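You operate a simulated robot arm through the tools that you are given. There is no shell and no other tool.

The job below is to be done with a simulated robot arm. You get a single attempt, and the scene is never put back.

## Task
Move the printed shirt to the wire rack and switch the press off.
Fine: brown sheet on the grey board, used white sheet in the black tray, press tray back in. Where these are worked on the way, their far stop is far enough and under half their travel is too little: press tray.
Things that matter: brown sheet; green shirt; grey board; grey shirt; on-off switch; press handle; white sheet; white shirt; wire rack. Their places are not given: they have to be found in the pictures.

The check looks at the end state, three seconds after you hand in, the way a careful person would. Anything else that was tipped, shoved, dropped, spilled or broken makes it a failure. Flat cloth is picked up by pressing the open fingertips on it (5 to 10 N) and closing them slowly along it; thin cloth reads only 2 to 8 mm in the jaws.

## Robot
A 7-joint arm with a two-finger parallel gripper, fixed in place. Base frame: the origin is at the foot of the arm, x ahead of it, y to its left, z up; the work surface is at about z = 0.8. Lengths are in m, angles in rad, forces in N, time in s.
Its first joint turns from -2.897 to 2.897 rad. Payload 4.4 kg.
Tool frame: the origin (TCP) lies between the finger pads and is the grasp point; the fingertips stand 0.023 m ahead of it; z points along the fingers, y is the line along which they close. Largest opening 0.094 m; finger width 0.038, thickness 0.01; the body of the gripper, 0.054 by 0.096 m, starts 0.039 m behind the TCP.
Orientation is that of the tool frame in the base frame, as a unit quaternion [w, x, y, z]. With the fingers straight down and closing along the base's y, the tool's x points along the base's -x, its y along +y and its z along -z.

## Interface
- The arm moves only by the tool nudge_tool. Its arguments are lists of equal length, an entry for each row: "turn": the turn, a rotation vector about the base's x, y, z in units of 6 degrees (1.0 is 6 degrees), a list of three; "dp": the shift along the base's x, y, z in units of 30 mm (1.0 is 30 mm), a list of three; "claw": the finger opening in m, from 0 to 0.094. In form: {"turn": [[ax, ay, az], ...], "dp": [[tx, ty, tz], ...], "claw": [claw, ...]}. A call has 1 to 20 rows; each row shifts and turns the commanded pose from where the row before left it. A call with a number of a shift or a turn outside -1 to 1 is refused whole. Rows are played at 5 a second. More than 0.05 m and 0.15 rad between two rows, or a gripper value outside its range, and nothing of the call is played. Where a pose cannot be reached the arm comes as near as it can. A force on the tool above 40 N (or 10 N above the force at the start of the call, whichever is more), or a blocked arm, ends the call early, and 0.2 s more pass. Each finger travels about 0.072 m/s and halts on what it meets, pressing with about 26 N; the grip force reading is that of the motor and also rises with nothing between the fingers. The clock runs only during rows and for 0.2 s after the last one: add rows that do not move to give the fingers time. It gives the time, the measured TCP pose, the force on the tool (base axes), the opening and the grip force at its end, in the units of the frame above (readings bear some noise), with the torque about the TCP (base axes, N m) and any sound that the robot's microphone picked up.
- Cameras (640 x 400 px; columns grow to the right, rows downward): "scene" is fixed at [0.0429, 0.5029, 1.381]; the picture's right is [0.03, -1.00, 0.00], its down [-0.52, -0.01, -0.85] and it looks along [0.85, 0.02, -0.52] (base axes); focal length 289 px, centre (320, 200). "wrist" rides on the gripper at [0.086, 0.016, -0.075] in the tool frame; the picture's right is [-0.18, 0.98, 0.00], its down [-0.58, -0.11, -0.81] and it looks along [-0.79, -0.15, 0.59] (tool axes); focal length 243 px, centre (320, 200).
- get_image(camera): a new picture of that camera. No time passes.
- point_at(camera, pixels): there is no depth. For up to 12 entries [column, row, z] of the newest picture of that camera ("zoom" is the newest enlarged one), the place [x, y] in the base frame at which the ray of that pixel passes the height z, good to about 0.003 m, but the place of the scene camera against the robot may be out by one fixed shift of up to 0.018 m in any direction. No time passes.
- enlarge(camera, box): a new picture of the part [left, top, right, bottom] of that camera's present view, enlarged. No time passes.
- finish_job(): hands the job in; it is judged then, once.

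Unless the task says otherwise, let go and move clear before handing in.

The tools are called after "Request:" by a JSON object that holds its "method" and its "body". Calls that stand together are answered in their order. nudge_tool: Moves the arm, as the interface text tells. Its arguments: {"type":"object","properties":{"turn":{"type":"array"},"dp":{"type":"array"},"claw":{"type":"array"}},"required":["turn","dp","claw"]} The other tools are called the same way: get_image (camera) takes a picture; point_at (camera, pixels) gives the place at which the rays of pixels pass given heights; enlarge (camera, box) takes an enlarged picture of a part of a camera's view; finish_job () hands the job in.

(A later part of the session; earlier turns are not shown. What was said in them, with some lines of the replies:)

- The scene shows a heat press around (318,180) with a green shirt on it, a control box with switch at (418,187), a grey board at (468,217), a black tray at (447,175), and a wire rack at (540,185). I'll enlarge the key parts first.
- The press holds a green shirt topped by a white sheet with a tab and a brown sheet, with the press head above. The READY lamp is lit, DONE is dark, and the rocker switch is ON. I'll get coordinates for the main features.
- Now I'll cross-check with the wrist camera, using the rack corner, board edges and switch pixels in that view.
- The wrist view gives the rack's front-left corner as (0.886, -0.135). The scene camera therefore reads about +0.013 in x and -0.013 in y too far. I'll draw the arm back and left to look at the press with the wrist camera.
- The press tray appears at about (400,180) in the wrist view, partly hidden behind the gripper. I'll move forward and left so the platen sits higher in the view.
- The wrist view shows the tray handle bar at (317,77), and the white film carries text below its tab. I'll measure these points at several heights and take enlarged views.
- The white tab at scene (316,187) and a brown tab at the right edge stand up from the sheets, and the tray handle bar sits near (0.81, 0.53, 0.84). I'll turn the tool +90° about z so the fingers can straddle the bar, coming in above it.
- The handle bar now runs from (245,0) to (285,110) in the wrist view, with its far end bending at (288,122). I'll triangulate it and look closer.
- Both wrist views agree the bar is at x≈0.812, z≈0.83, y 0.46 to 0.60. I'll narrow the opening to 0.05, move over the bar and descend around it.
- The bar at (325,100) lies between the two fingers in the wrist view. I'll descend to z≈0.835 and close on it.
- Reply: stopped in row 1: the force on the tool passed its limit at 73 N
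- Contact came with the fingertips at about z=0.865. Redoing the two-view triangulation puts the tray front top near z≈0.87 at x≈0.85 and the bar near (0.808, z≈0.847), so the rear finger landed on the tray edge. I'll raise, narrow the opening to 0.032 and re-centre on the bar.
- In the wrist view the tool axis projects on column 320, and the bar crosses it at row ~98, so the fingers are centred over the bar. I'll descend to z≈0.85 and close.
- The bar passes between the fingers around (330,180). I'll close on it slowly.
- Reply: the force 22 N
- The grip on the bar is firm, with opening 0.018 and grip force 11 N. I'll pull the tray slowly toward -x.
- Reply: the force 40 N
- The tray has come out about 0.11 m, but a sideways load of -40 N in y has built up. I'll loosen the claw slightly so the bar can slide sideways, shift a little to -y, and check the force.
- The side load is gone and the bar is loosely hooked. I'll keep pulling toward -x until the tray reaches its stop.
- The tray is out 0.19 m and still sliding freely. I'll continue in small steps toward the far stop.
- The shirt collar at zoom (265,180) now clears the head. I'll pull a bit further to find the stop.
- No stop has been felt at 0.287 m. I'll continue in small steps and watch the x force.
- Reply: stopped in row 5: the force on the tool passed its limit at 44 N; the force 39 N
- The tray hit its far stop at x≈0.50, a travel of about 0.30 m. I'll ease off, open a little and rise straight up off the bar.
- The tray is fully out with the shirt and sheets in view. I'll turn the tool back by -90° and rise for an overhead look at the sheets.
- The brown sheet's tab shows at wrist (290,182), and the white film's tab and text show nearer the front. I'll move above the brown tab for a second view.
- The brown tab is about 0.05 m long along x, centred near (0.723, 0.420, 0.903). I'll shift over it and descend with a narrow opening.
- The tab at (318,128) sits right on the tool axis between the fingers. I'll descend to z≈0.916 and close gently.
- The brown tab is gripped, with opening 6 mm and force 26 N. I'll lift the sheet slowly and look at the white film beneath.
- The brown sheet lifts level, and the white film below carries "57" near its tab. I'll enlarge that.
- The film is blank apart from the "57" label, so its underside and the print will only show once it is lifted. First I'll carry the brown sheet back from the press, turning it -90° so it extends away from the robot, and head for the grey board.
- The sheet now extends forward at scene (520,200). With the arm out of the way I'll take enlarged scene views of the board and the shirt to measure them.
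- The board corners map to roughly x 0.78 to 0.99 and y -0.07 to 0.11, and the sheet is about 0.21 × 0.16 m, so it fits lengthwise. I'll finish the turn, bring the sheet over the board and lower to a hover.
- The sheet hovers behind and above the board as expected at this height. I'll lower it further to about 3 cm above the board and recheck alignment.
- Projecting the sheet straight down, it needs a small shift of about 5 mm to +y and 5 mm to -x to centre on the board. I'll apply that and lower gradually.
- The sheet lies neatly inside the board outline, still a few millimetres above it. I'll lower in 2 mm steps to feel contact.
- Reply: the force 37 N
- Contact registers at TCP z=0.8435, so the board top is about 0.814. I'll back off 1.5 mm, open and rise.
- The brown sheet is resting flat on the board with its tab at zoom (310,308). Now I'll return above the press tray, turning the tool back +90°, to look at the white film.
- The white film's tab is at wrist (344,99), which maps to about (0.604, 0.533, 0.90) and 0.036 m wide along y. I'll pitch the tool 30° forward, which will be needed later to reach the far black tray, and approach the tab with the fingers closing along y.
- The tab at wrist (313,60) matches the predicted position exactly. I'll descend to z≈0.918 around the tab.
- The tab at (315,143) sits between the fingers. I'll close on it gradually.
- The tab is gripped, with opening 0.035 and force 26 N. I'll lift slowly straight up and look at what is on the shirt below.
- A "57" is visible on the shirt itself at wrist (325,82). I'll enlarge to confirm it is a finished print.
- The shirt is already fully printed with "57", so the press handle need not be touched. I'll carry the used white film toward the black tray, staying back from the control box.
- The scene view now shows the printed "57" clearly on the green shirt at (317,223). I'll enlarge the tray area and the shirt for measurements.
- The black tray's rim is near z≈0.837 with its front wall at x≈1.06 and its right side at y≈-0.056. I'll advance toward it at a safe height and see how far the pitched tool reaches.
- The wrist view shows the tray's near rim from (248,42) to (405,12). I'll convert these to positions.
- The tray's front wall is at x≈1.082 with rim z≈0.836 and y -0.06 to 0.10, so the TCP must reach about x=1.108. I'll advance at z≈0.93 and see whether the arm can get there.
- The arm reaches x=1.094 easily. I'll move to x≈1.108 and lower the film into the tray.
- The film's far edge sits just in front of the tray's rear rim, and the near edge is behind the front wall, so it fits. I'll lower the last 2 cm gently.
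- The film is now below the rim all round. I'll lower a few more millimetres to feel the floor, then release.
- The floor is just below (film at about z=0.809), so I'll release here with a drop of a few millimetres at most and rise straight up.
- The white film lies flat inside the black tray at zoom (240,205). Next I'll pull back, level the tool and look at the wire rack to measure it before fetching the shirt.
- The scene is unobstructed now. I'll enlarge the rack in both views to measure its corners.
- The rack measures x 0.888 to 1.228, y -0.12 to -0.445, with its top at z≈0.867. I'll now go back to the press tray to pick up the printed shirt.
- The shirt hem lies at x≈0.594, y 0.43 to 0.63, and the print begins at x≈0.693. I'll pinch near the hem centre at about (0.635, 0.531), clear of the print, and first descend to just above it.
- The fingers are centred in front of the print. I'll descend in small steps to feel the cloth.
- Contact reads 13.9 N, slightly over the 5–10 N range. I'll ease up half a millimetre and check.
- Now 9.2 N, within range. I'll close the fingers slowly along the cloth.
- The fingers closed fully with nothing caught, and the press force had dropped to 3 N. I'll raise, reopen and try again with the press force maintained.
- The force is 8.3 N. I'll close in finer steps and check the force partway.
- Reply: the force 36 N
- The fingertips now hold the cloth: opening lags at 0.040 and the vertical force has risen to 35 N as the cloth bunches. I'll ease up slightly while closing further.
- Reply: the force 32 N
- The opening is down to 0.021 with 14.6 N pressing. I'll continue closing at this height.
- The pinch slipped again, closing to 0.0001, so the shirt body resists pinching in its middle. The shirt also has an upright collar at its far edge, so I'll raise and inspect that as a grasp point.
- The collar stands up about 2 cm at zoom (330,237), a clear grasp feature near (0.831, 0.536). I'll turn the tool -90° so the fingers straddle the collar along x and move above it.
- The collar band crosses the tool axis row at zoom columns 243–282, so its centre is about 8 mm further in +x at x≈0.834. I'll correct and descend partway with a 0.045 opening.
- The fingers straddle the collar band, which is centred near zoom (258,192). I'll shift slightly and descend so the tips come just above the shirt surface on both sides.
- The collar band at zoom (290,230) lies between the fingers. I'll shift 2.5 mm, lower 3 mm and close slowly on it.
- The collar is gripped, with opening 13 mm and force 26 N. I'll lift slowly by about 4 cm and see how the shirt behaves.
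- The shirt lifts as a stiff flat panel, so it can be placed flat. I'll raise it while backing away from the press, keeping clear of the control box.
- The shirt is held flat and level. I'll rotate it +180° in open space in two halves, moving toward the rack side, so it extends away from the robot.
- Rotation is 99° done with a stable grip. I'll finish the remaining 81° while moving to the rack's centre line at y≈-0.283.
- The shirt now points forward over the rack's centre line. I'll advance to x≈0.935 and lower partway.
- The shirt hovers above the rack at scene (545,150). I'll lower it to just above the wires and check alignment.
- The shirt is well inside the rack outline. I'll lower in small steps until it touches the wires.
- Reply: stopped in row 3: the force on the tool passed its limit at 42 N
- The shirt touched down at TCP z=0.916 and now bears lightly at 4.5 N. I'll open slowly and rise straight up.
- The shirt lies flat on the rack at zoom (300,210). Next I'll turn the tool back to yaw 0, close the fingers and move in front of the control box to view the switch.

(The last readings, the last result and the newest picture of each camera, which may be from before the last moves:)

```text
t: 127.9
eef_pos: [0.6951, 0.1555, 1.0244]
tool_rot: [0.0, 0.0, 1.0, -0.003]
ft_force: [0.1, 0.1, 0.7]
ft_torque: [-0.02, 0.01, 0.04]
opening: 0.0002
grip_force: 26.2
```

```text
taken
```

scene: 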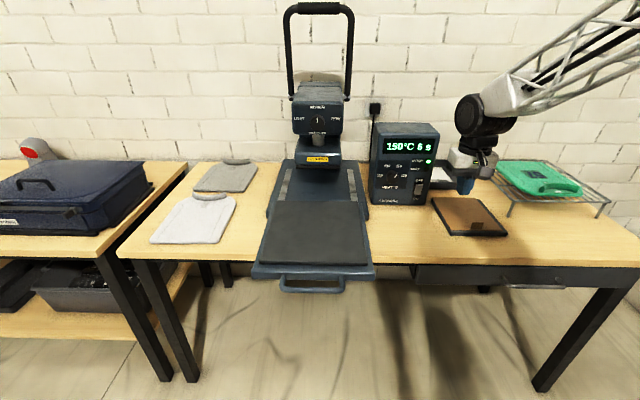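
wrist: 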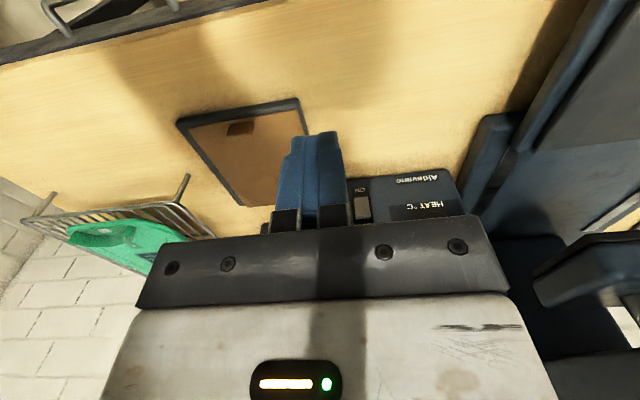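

The shirt sits on the rack in the scene view, and the switch shows at wrist (363,205). I'll pitch the tool 45° forward and lower to face the switch.

Request:
{"method": "nudge_tool", "body": {"turn": [[0, -1, 0], [0, -1, 0], [0, -1, 0], [0, -1, 0], [0, -1, 0], [0, -1, 0], [0, -1, 0], [0, -0.5, 0], [0, 0, 0]], "dp": [[0, 0, -0.3], [0, 0, -0.3], [0, 0.1, -0.4], [0, 0.1, -0.4], [0, 0.1, -0.4], [0.2, 0.1, -0.4], [0.3, 0.1, -0.4], [0.3, 0, -0.2], [0, 0, 0]], "claw": [0.0, 0.0, 0.0, 0.0, 0.0, 0.0, 0.0, 0.0, 0.0]}}

Request:
{"method": "get_image", "body": {"camera": "wrist"}}

Request:
{"method": "enlarge", "body": {"camera": "wrist", "box": [260, 20, 500, 220]}}

Request:
{"method": "enlarge", "body": {"camera": "scene", "box": [360, 110, 480, 220]}}

```text
t: 129.9
eef_pos: [0.7199, 0.1678, 0.9385]
tool_rot: [0.383, 0.002, 0.924, -0.002]
ft_force: [-0.1, -0.1, 0.3]
ft_torque: [0.01, 0.0, 0.0]
opening: 0.0
grip_force: 26.0
```

```text
taken
```

wrist: 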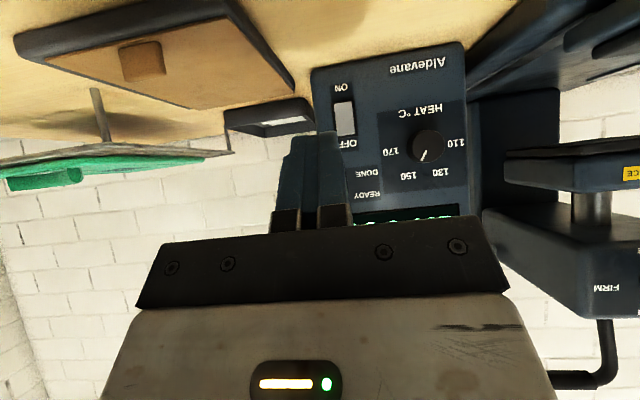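

```text
2.00 times, centred on (380, 120) of wrist
```

zoom: 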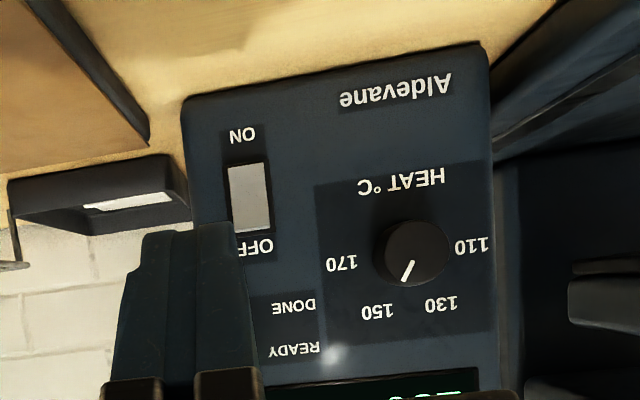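

```text
3.64 times, centred on (420, 165) of scene
```

zoom: 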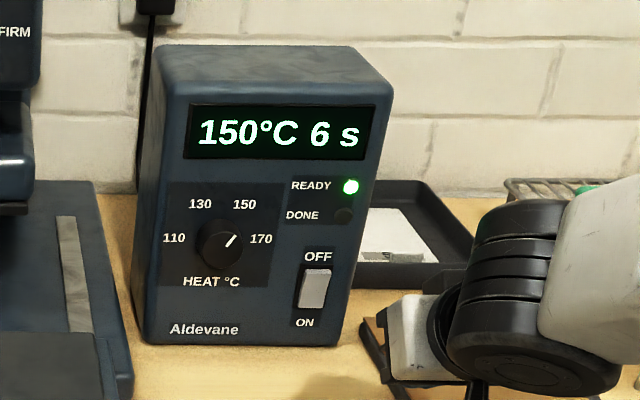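

The rocker's cap is centred at wrist (345,119), about (0.966, 0.18), spanning z≈0.848 to 0.894, and its OFF end is the upper end. I'll move the closed fingertips to just short of its upper part.

Request:
{"method": "nudge_tool", "body": {"turn": [[0, 0, 0], [0, 0, 0], [0, 0, 0], [0, 0, 0], [0, 0, 0], [0, 0, 0], [0, 0, 0]], "dp": [[0.9, 0.1, -0.3], [0.9, 0.1, -0.3], [0.9, 0.1, -0.3], [0.9, 0.1, -0.3], [0.9, 0, -0.3], [0.5, 0, -0.15], [0, 0, 0]], "claw": [0.0, 0.0, 0.0, 0.0, 0.0, 0.0, 0.0]}}

Request:
{"method": "get_image", "body": {"camera": "wrist"}}

Request:
{"method": "enlarge", "body": {"camera": "wrist", "box": [220, 20, 460, 220]}}

Request:
{"method": "enlarge", "body": {"camera": "scene", "box": [370, 130, 470, 220]}}

```text
t: 131.5
eef_pos: [0.8667, 0.1782, 0.8887]
tool_rot: [0.383, 0.002, 0.924, -0.003]
ft_force: [0.0, 0.8, -0.5]
ft_torque: [-0.03, 0.01, 0.01]
opening: 0.0
grip_force: 25.8
```

```text
taken
```

wrist: 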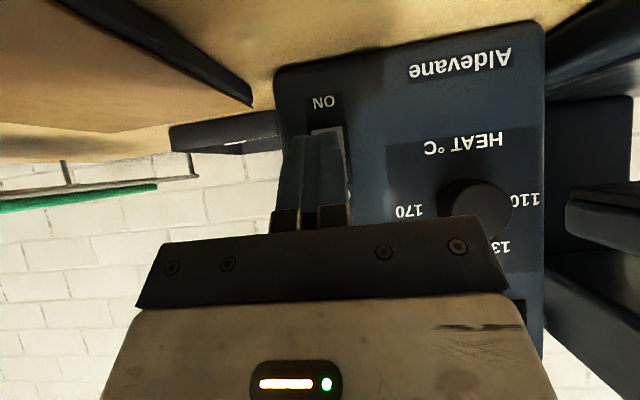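

```text
2.00 times, centred on (340, 120) of wrist
```

zoom: 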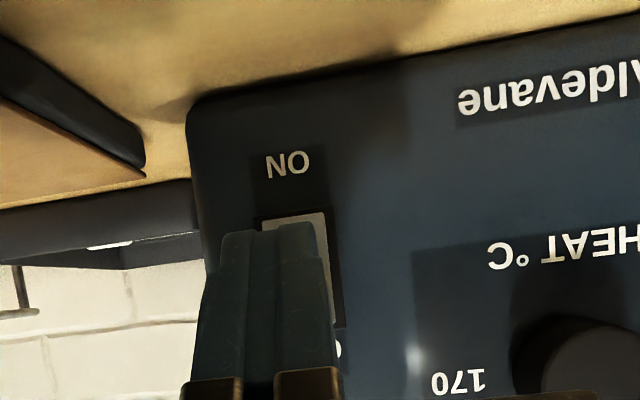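

```text
4.44 times, centred on (420, 175) of scene
```

zoom: 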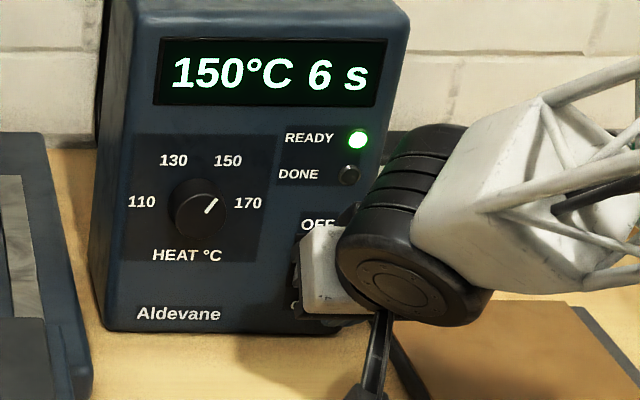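

The fingertips are lined up with the switch, whose bezel shows at zoom (300,215–330). I'll check the depth with ray queries before touching.

Request:
{"method": "point_at", "body": {"camera": "wrist", "pixels": [[324, 102.5, 0.84], [324, 102.5, 0.85], [329, 131, 0.855], [329, 131, 0.86], [275, 72, 0.8], [275, 72, 0.82], [545, 22, 0.8]]}}

Request:
{"method": "point_at", "body": {"camera": "scene", "pixels": [[384, 205.5, 0.8], [428, 204, 0.8], [418.6, 194.5, 0.85], [418.6, 183.5, 0.89]]}}

```text
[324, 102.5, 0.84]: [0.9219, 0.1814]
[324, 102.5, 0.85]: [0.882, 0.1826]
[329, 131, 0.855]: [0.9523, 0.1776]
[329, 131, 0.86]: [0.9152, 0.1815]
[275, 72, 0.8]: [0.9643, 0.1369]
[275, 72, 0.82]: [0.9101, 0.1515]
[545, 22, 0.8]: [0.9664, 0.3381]
```

```text
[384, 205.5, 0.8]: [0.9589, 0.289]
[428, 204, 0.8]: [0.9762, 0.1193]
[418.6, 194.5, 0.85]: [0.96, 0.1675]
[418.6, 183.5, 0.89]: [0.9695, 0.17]
```

The box front stands at x≈0.965, so there is about 6 cm to go. I'll advance 4 cm, then creep.

Request:
{"method": "nudge_tool", "body": {"turn": [[0, 0, 0], [0, 0, 0], [0, 0, 0], [0, 0, 0]], "dp": [[0.5, 0, 0], [0.5, 0, 0], [0.33, 0, 0], [0, 0, 0]], "claw": [0.0, 0.0, 0.0, 0.0]}}

Request:
{"method": "enlarge", "body": {"camera": "wrist", "box": [220, 20, 460, 220]}}

Request:
{"method": "enlarge", "body": {"camera": "scene", "box": [390, 160, 450, 215]}}

```text
t: 132.5
eef_pos: [0.9068, 0.1803, 0.8904]
tool_rot: [0.383, 0.002, 0.924, -0.003]
ft_force: [0.2, -0.1, -0.3]
ft_torque: [0.0, 0.02, 0.0]
opening: 0.0
grip_force: 26.0
```

```text
2.00 times, centred on (340, 120) of wrist
```

zoom: 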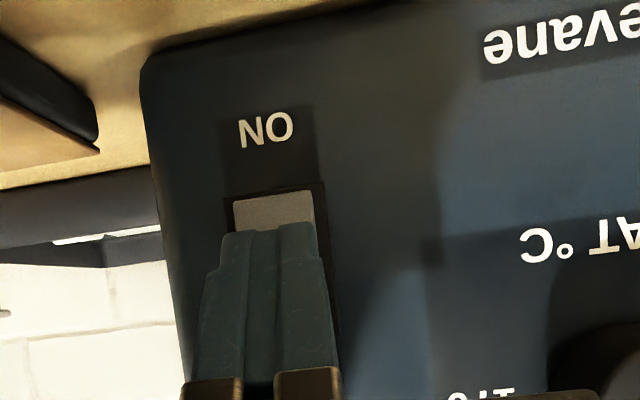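

```text
7.27 times, centred on (420, 188) of scene
```

zoom: 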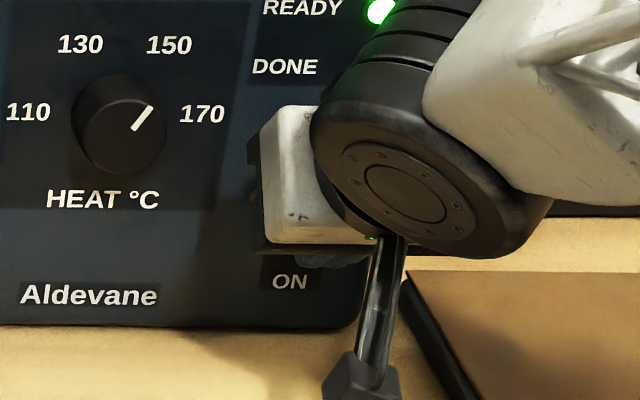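

Alignment is good and no contact yet. I'll creep forward in 2.5 mm steps.

Request:
{"method": "nudge_tool", "body": {"turn": [[0, 0, 0], [0, 0, 0], [0, 0, 0], [0, 0, 0]], "dp": [[0.09, 0, 0], [0.09, 0, 0], [0.08, 0, 0], [0.08, 0, 0]], "claw": [0.0, 0.0, 0.0, 0.0]}}

```text
t: 133.1
eef_pos: [0.912, 0.1807, 0.8896]
tool_rot: [0.383, 0.001, 0.924, -0.002]
ft_force: [-24.5, -5.9, 10.3]
ft_torque: [0.13, -0.25, -0.16]
opening: 0.0
grip_force: 26.3
stopped in row 2: the force on the tool passed its limit at 54 N (the readings are from after the stop); the commanded pose is now the measured one
```

Contact came at TCP x=0.912 with 54 N peak. I'll check the display and switch state.

Request:
{"method": "get_image", "body": {"camera": "scene"}}

Request:
{"method": "enlarge", "body": {"camera": "scene", "box": [360, 110, 480, 220]}}

Request:
{"method": "enlarge", "body": {"camera": "wrist", "box": [220, 20, 460, 220]}}

```text
taken
```

scene: 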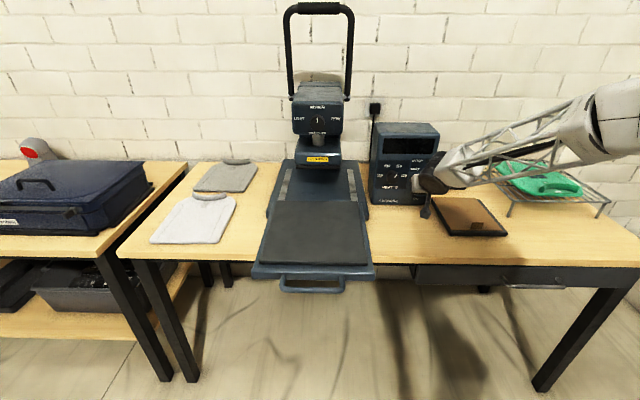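

```text
3.64 times, centred on (420, 165) of scene
```

zoom: 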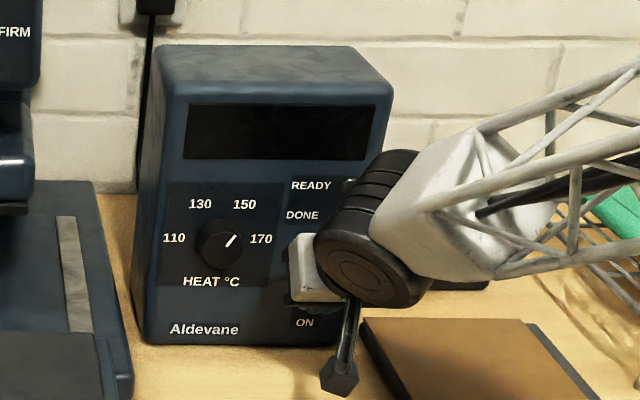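

```text
2.00 times, centred on (340, 120) of wrist
```

zoom: 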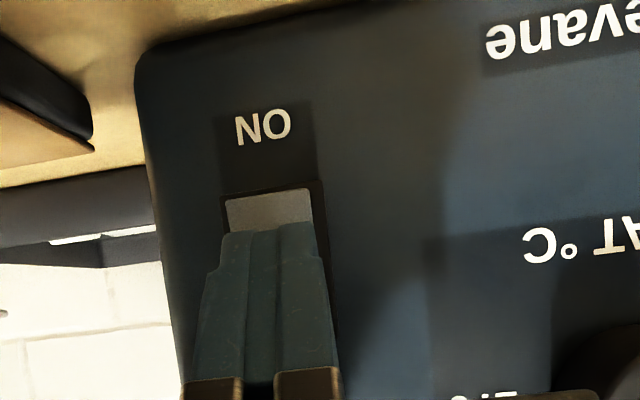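

The display and READY lamp have gone dark, so the press is off, and the box has not shifted. I'll withdraw and confirm it stays off.

Request:
{"method": "nudge_tool", "body": {"turn": [[0, 0, 0], [0, 0, 0], [0, 0, 0], [0, 0, 0], [0, 0, 0], [0, 0, 0], [0, 0, 0], [0, 0, 0]], "dp": [[-0.2, 0, 0], [-0.5, 0, 0], [-1, 0, 0], [-1, 0, 0.3], [-1, 0, 0.5], [-1, 0, 0.5], [-1, 0, 0.5], [-1, 0, 0.5]], "claw": [0.0, 0.0, 0.0, 0.0, 0.0, 0.0, 0.0, 0.0]}}

Request:
{"method": "enlarge", "body": {"camera": "scene", "box": [360, 110, 480, 220]}}

Request:
{"method": "get_image", "body": {"camera": "wrist"}}

```text
t: 134.9
eef_pos: [0.7118, 0.181, 0.9593]
tool_rot: [0.381, 0.002, 0.925, -0.004]
ft_force: [-0.1, -0.3, -0.2]
ft_torque: [0.02, -0.01, 0.02]
opening: 0.0
grip_force: 25.8
```

```text
3.64 times, centred on (420, 165) of scene
```

zoom: 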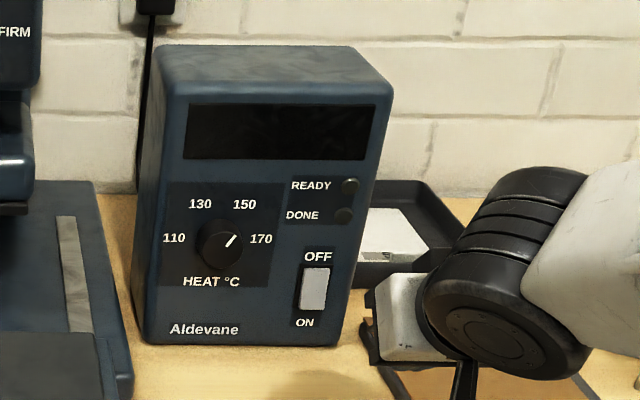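

```text
taken
```

wrist: 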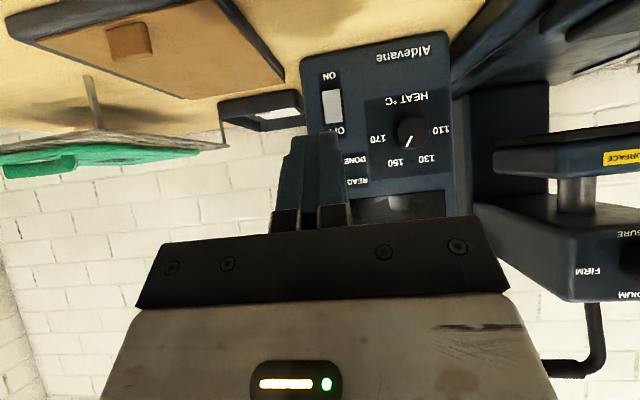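

The press is confirmed off: display and lamps dark, OFF end pressed. Next I'll push the press tray back in, first levelling the tool and moving in front of the tray handle.

Request:
{"method": "nudge_tool", "body": {"turn": [[0, 1, 0], [0, 1, 0], [0, 1, 0], [0, 1, 0], [0, 1, 0], [0, 1, 0], [0, 1, 0], [0, 0.5, 0], [0, 0, 0], [0, 0, 0], [0, 0, 0], [0, 0, 0], [0, 0, 0], [0, 0, 0]], "dp": [[-0.8, 0, 0.3], [-0.9, 0.5, 0.3], [-0.9, 0.9, 0.3], [-0.9, 0.9, 0.3], [-0.9, 1, 0.2], [-0.9, 1, 0], [-0.9, 1, 0], [-0.9, 1, 0], [-0.9, 1, 0], [-0.9, 1, 0], [-0.9, 1, 0], [-0.5, 1, 0], [0, 1, 0], [0, 0, 0]], "claw": [0.0, 0.0, 0.0, 0.0, 0.0, 0.0, 0.0, 0.0, 0.0, 0.0, 0.0, 0.0, 0.0, 0.0]}}

Request:
{"method": "get_image", "body": {"camera": "wrist"}}

Request:
{"method": "get_image", "body": {"camera": "scene"}}

```text
t: 137.9
eef_pos: [0.3994, 0.5202, 1.0019]
tool_rot: [-0.001, 0.0, 1.0, -0.003]
ft_force: [-1.4, -0.3, -0.1]
ft_torque: [0.03, 0.0, -0.02]
opening: 0.0
grip_force: 25.6
```

```text
taken
```

wrist: 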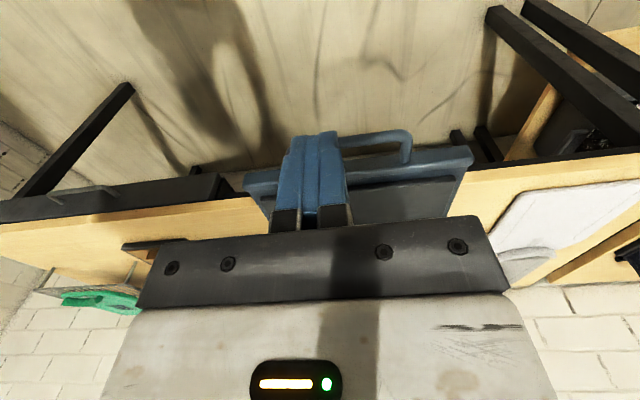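

```text
taken
```

scene: 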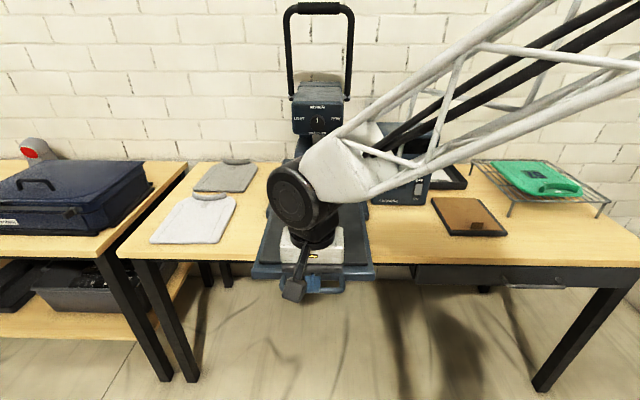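

The handle bar is about 10 cm ahead, with its right end at wrist (408,140). I'll descend in front of it to z≈0.855.

Request:
{"method": "nudge_tool", "body": {"turn": [[0, 0, 0], [0, 0, 0], [0, 0, 0], [0, 0, 0], [0, 0, 0], [0, 0, 0]], "dp": [[0.4, 0.1, -0.9], [0.4, 0.1, -1], [0.2, 0, -1], [0, 0, -1], [0, 0, -1], [0, 0, 0]], "claw": [0.0, 0.0, 0.0, 0.0, 0.0, 0.0]}}

Request:
{"method": "get_image", "body": {"camera": "wrist"}}

Request:
{"method": "enlarge", "body": {"camera": "scene", "box": [240, 200, 400, 310]}}

```text
t: 139.3
eef_pos: [0.4309, 0.5264, 0.854]
tool_rot: [-0.001, 0.0, 1.0, -0.003]
ft_force: [-0.4, 0.5, -0.6]
ft_torque: [0.02, -0.01, -0.01]
opening: 0.0
grip_force: 25.8
```

```text
taken
```

wrist: 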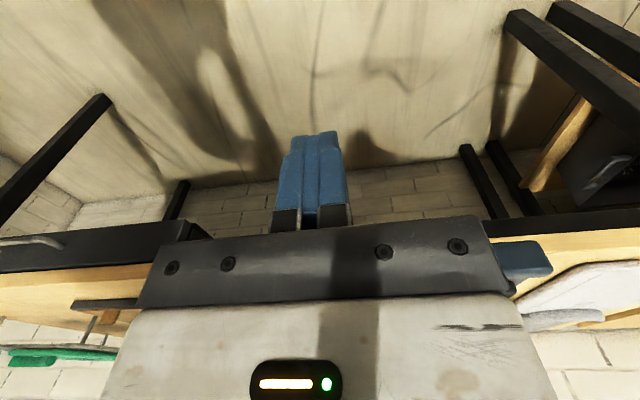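

```text
3.64 times, centred on (320, 255) of scene
```

zoom: 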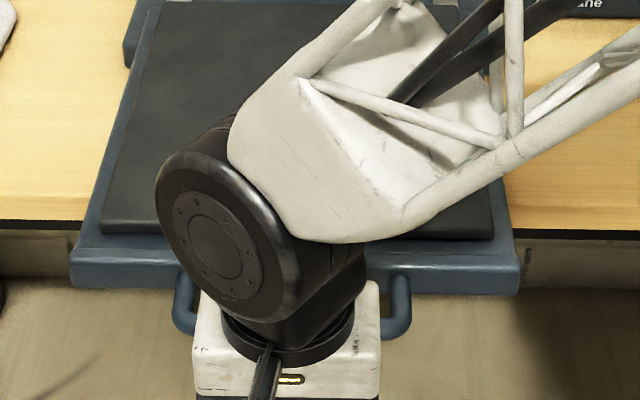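

The fingers are in front of the bar at the right height. I'll push the tray in toward +x.

Request:
{"method": "nudge_tool", "body": {"turn": [[0, 0, 0], [0, 0, 0], [0, 0, 0], [0, 0, 0], [0, 0, 0], [0, 0, 0], [0, 0, 0], [0, 0, 0], [0, 0, 0], [0, 0, 0], [0, 0, 0], [0, 0, 0]], "dp": [[0.5, 0, 0], [0.5, 0, 0], [0.3, 0, 0], [0.3, 0, 0], [0.4, 0.01, 0], [0.5, 0.015, 0], [0.5, 0.015, 0], [0.5, 0.015, 0], [0.5, 0.015, 0], [0.5, 0.015, 0], [0.5, 0.015, 0], [0.5, 0.015, 0]], "claw": [0.0, 0.0, 0.0, 0.0, 0.0, 0.0, 0.0, 0.0, 0.0, 0.0, 0.0, 0.0]}}

Request:
{"method": "get_image", "body": {"camera": "scene"}}

```text
t: 141.9
eef_pos: [0.5965, 0.5284, 0.8528]
tool_rot: [0.0, 0.0, 1.0, -0.005]
ft_force: [0.5, -0.4, -0.5]
ft_torque: [-0.01, 0.0, 0.02]
opening: 0.0
grip_force: 26.3
```

```text
taken
```

scene: 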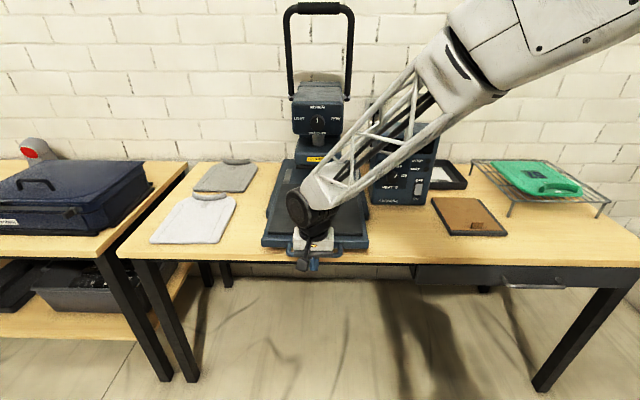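

The tray is sliding in smoothly. I'll continue pushing toward its inner stop.

Request:
{"method": "nudge_tool", "body": {"turn": [[0, 0, 0], [0, 0, 0], [0, 0, 0], [0, 0, 0], [0, 0, 0], [0, 0, 0], [0, 0, 0], [0, 0, 0], [0, 0, 0], [0, 0, 0], [0, 0, 0], [0, 0, 0]], "dp": [[0.4, 0.01, 0], [0.5, 0.015, 0], [0.5, 0.015, 0], [0.5, 0.015, 0], [0.5, 0.015, 0], [0.5, 0.015, 0], [0.5, 0.015, 0], [0.5, 0.015, 0], [0.5, 0.015, 0], [0.5, 0.015, 0], [0.4, 0.015, 0], [0.3, 0.01, 0]], "claw": [0.0, 0.0, 0.0, 0.0, 0.0, 0.0, 0.0, 0.0, 0.0, 0.0, 0.0, 0.0]}}

Request:
{"method": "enlarge", "body": {"camera": "scene", "box": [250, 130, 390, 240]}}

```text
t: 144.5
eef_pos: [0.7634, 0.5333, 0.8524]
tool_rot: [-0.001, 0.0, 1.0, -0.004]
ft_force: [-1.0, 1.0, 0.3]
ft_torque: [0.0, 0.03, -0.03]
opening: 0.0
grip_force: 25.9
```

```text
3.64 times, centred on (320, 185) of scene
```

zoom: 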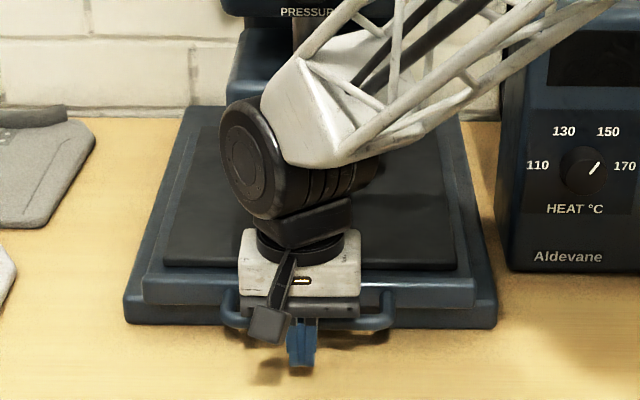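

The tray is nearly home. I'll creep forward in small steps to its stop.

Request:
{"method": "nudge_tool", "body": {"turn": [[0, 0, 0], [0, 0, 0], [0, 0, 0], [0, 0, 0], [0, 0, 0], [0, 0, 0], [0, 0, 0], [0, 0, 0]], "dp": [[0.12, 0, 0], [0.12, 0, 0], [0.12, 0, 0], [0.12, 0, 0], [0.12, 0, 0], [0.12, 0, 0], [0.12, 0, 0], [0, 0, 0]], "claw": [0.0, 0.0, 0.0, 0.0, 0.0, 0.0, 0.0, 0.0]}}

Request:
{"method": "enlarge", "body": {"camera": "scene", "box": [250, 130, 390, 240]}}

```text
t: 145.8
eef_pos: [0.7785, 0.5325, 0.854]
tool_rot: [-0.003, -0.001, 1.0, -0.005]
ft_force: [-14.8, -5.5, 5.2]
ft_torque: [0.04, -0.06, 0.05]
opening: 0.0
grip_force: 26.1
stopped in row 6: the force on the tool passed its limit at 53 N (the readings are from after the stop); the commanded pose is now the measured one
```

```text
3.64 times, centred on (320, 185) of scene
```

zoom: 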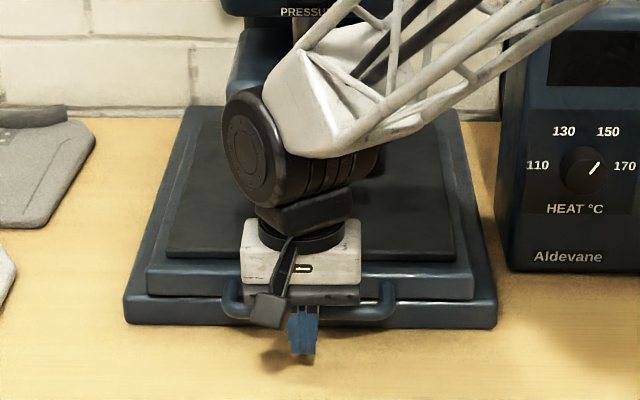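

The tray reached its inner stop at TCP x≈0.78, matching its starting place. I'll back off, rise and move clear, then take final pictures.

Request:
{"method": "nudge_tool", "body": {"turn": [[0, 0, 0], [0, 0, 0], [0, 0, 0], [0, 0, 0], [0, 0, 0], [0, 0, 0], [0, 0, 0], [0, 0, 0], [0, 0, 0], [0, 0, 0], [0, 0, 0], [0, 0, 0], [0, 0, 0], [0, 0, 0], [0, 0, 0], [0, 0, 0], [0, 0, 0], [0, 0, 0]], "dp": [[-0.3, 0, 0], [-0.8, 0, 0], [-1, 0, 0.3], [-1, 0, 1], [-1, 0, 1], [-1, -0.5, 1], [-1, -1, 1], [-0.5, -1, 1], [0, -1, 1], [0, -1, 0.5], [0, -1, 0], [0, -1, 0], [0, -1, 0], [0, -1, 0], [0, -1, 0], [0, -1, 0], [0, -1, 0], [0, -1, 0]], "claw": [0.0, 0.0, 0.0, 0.02, 0.04, 0.05, 0.05, 0.05, 0.05, 0.05, 0.05, 0.05, 0.05, 0.05, 0.05, 0.05, 0.05, 0.05]}}

Request:
{"method": "get_image", "body": {"camera": "scene"}}

Request:
{"method": "enlarge", "body": {"camera": "scene", "box": [240, 130, 400, 240]}}

Request:
{"method": "enlarge", "body": {"camera": "scene", "box": [370, 110, 630, 250]}}

Request:
{"method": "enlarge", "body": {"camera": "scene", "box": [130, 140, 280, 260]}}

```text
refused: row 7 steps farther than a row can; nothing moved
```

```text
taken
```

scene: 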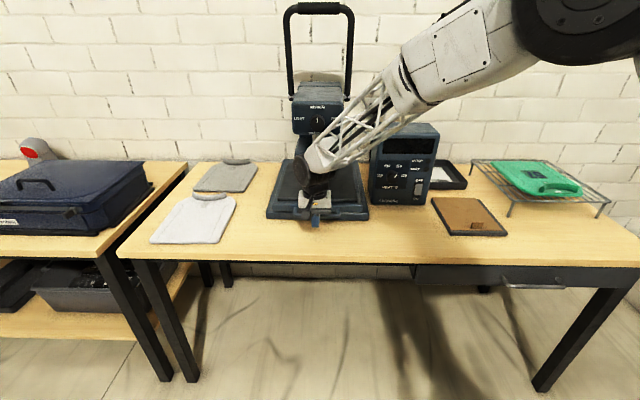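

```text
3.64 times, centred on (320, 185) of scene
```

zoom: 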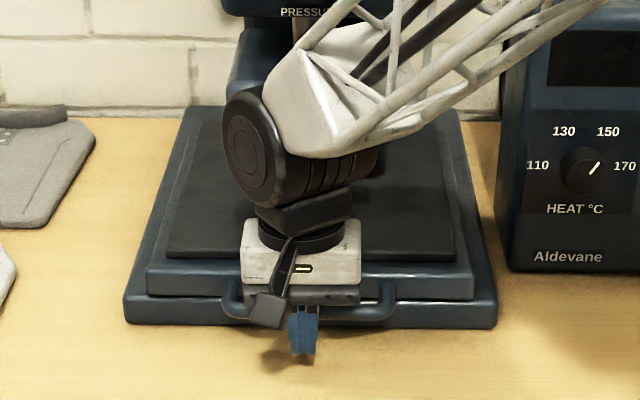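

```text
2.46 times, centred on (500, 180) of scene
```

zoom: 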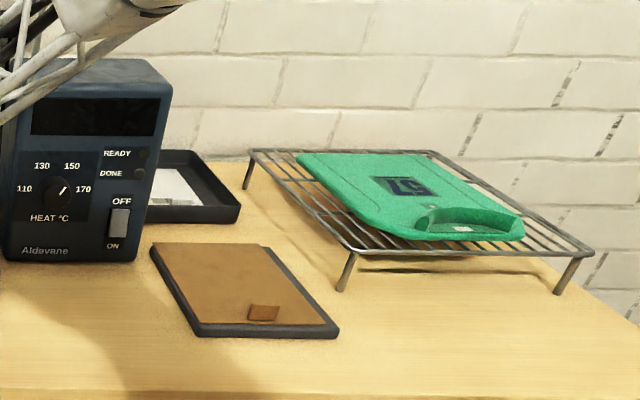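

```text
3.33 times, centred on (205, 200) of scene
```

zoom: 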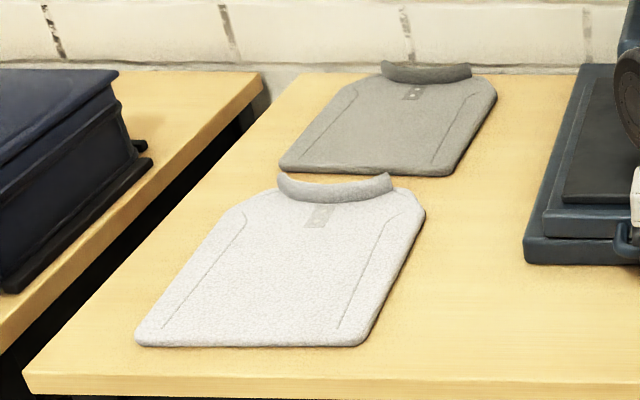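

The call was refused because one row's combined step was too long, so nothing moved. The pictures look right otherwise, and I'll back away again with smaller steps.

Request:
{"method": "nudge_tool", "body": {"turn": [[0, 0, 0], [0, 0, 0], [0, 0, 0], [0, 0, 0], [0, 0, 0], [0, 0, 0], [0, 0, 0], [0, 0, 0], [0, 0, 0], [0, 0, 0], [0, 0, 0], [0, 0, 0], [0, 0, 0], [0, 0, 0], [0, 0, 0], [0, 0, 0], [0, 0, 0], [0, 0, 0]], "dp": [[-0.3, 0, 0], [-0.8, 0, 0], [-1, 0, 0.3], [-1, 0, 0.9], [-0.8, 0, 1], [-0.8, -0.3, 1], [-0.5, -0.8, 0.9], [-0.3, -0.9, 0.9], [0, -0.9, 0.8], [0, -1, 0.5], [0, -1, 0], [0, -1, 0], [0, -1, 0], [0, -1, 0], [0, -1, 0], [0, -1, 0], [0, -1, 0], [0, -1, 0]], "claw": [0.0, 0.0, 0.0, 0.02, 0.04, 0.05, 0.05, 0.05, 0.05, 0.05, 0.05, 0.05, 0.05, 0.05, 0.05, 0.05, 0.05, 0.05]}}

Request:
{"method": "get_image", "body": {"camera": "scene"}}

Request:
{"method": "enlarge", "body": {"camera": "scene", "box": [240, 130, 400, 240]}}

Request:
{"method": "enlarge", "body": {"camera": "scene", "box": [370, 110, 630, 250]}}

```text
t: 149.6
eef_pos: [0.6154, 0.1766, 1.0399]
tool_rot: [-0.001, -0.001, 1.0, -0.004]
ft_force: [0.5, 0.1, 0.7]
ft_torque: [0.0, 0.0, -0.01]
opening: 0.05
grip_force: 0.2
```

```text
taken
```

scene: 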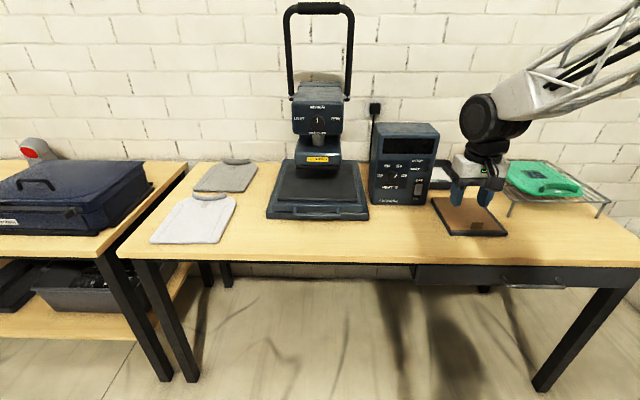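

```text
3.64 times, centred on (320, 185) of scene
```

zoom: 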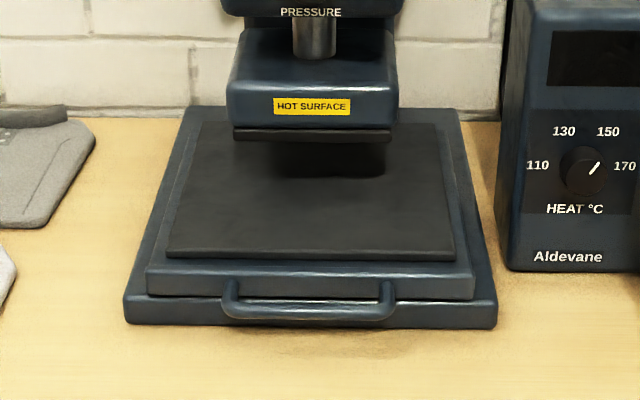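

```text
2.46 times, centred on (500, 180) of scene
```

zoom: 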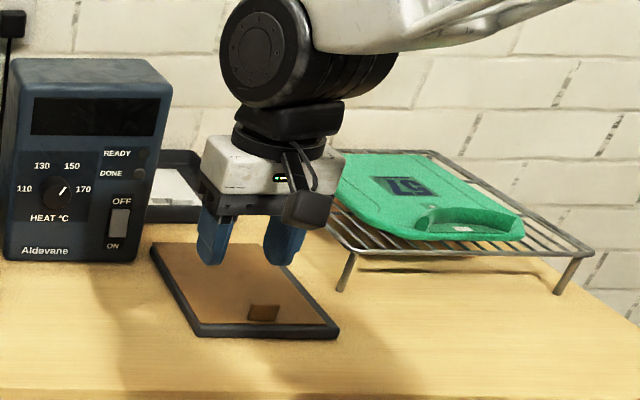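

Everything looks right:
- The printed shirt is flat on the rack, at zoom (430,195).
- The display and lamps are dark with the switch at OFF.
- The brown sheet is on the board and the white film is in the black tray.
- The press tray is home and the other shirts are untouched.

The arm is clear, so I'm handing in.

Request:
{"method": "finish_job", "body": {}}

```text
The job is handed in.
```

The printed green shirt ("57") is lying flat on the wire rack and the press is switched off, with its display and lamps dark. I've handed the job in; no result has come back yet.

- **Sheets:** the brown sheet is on the grey board, and the used white sheet is flat in the black tray.
- **Press:** I pulled the press tray out to its far stop to unload it, then pushed it back in to its inner stop. The shirt was already printed, so I did not use the press handle.
- **Other items:** the grey and white shirts look unmoved in the final pictures.

**Contacts along the way:**
- The fingers struck the edge of the press tray once, at about 73 N, while I was finding the handle.
- I made two failed attempts to pinch the shirt near its hem before lifting it by the collar. The cloth and print look undamaged in the pictures.
- Pressing the switch and pushing the tray home each peaked at just over 50 N. The control box did not visibly shift.
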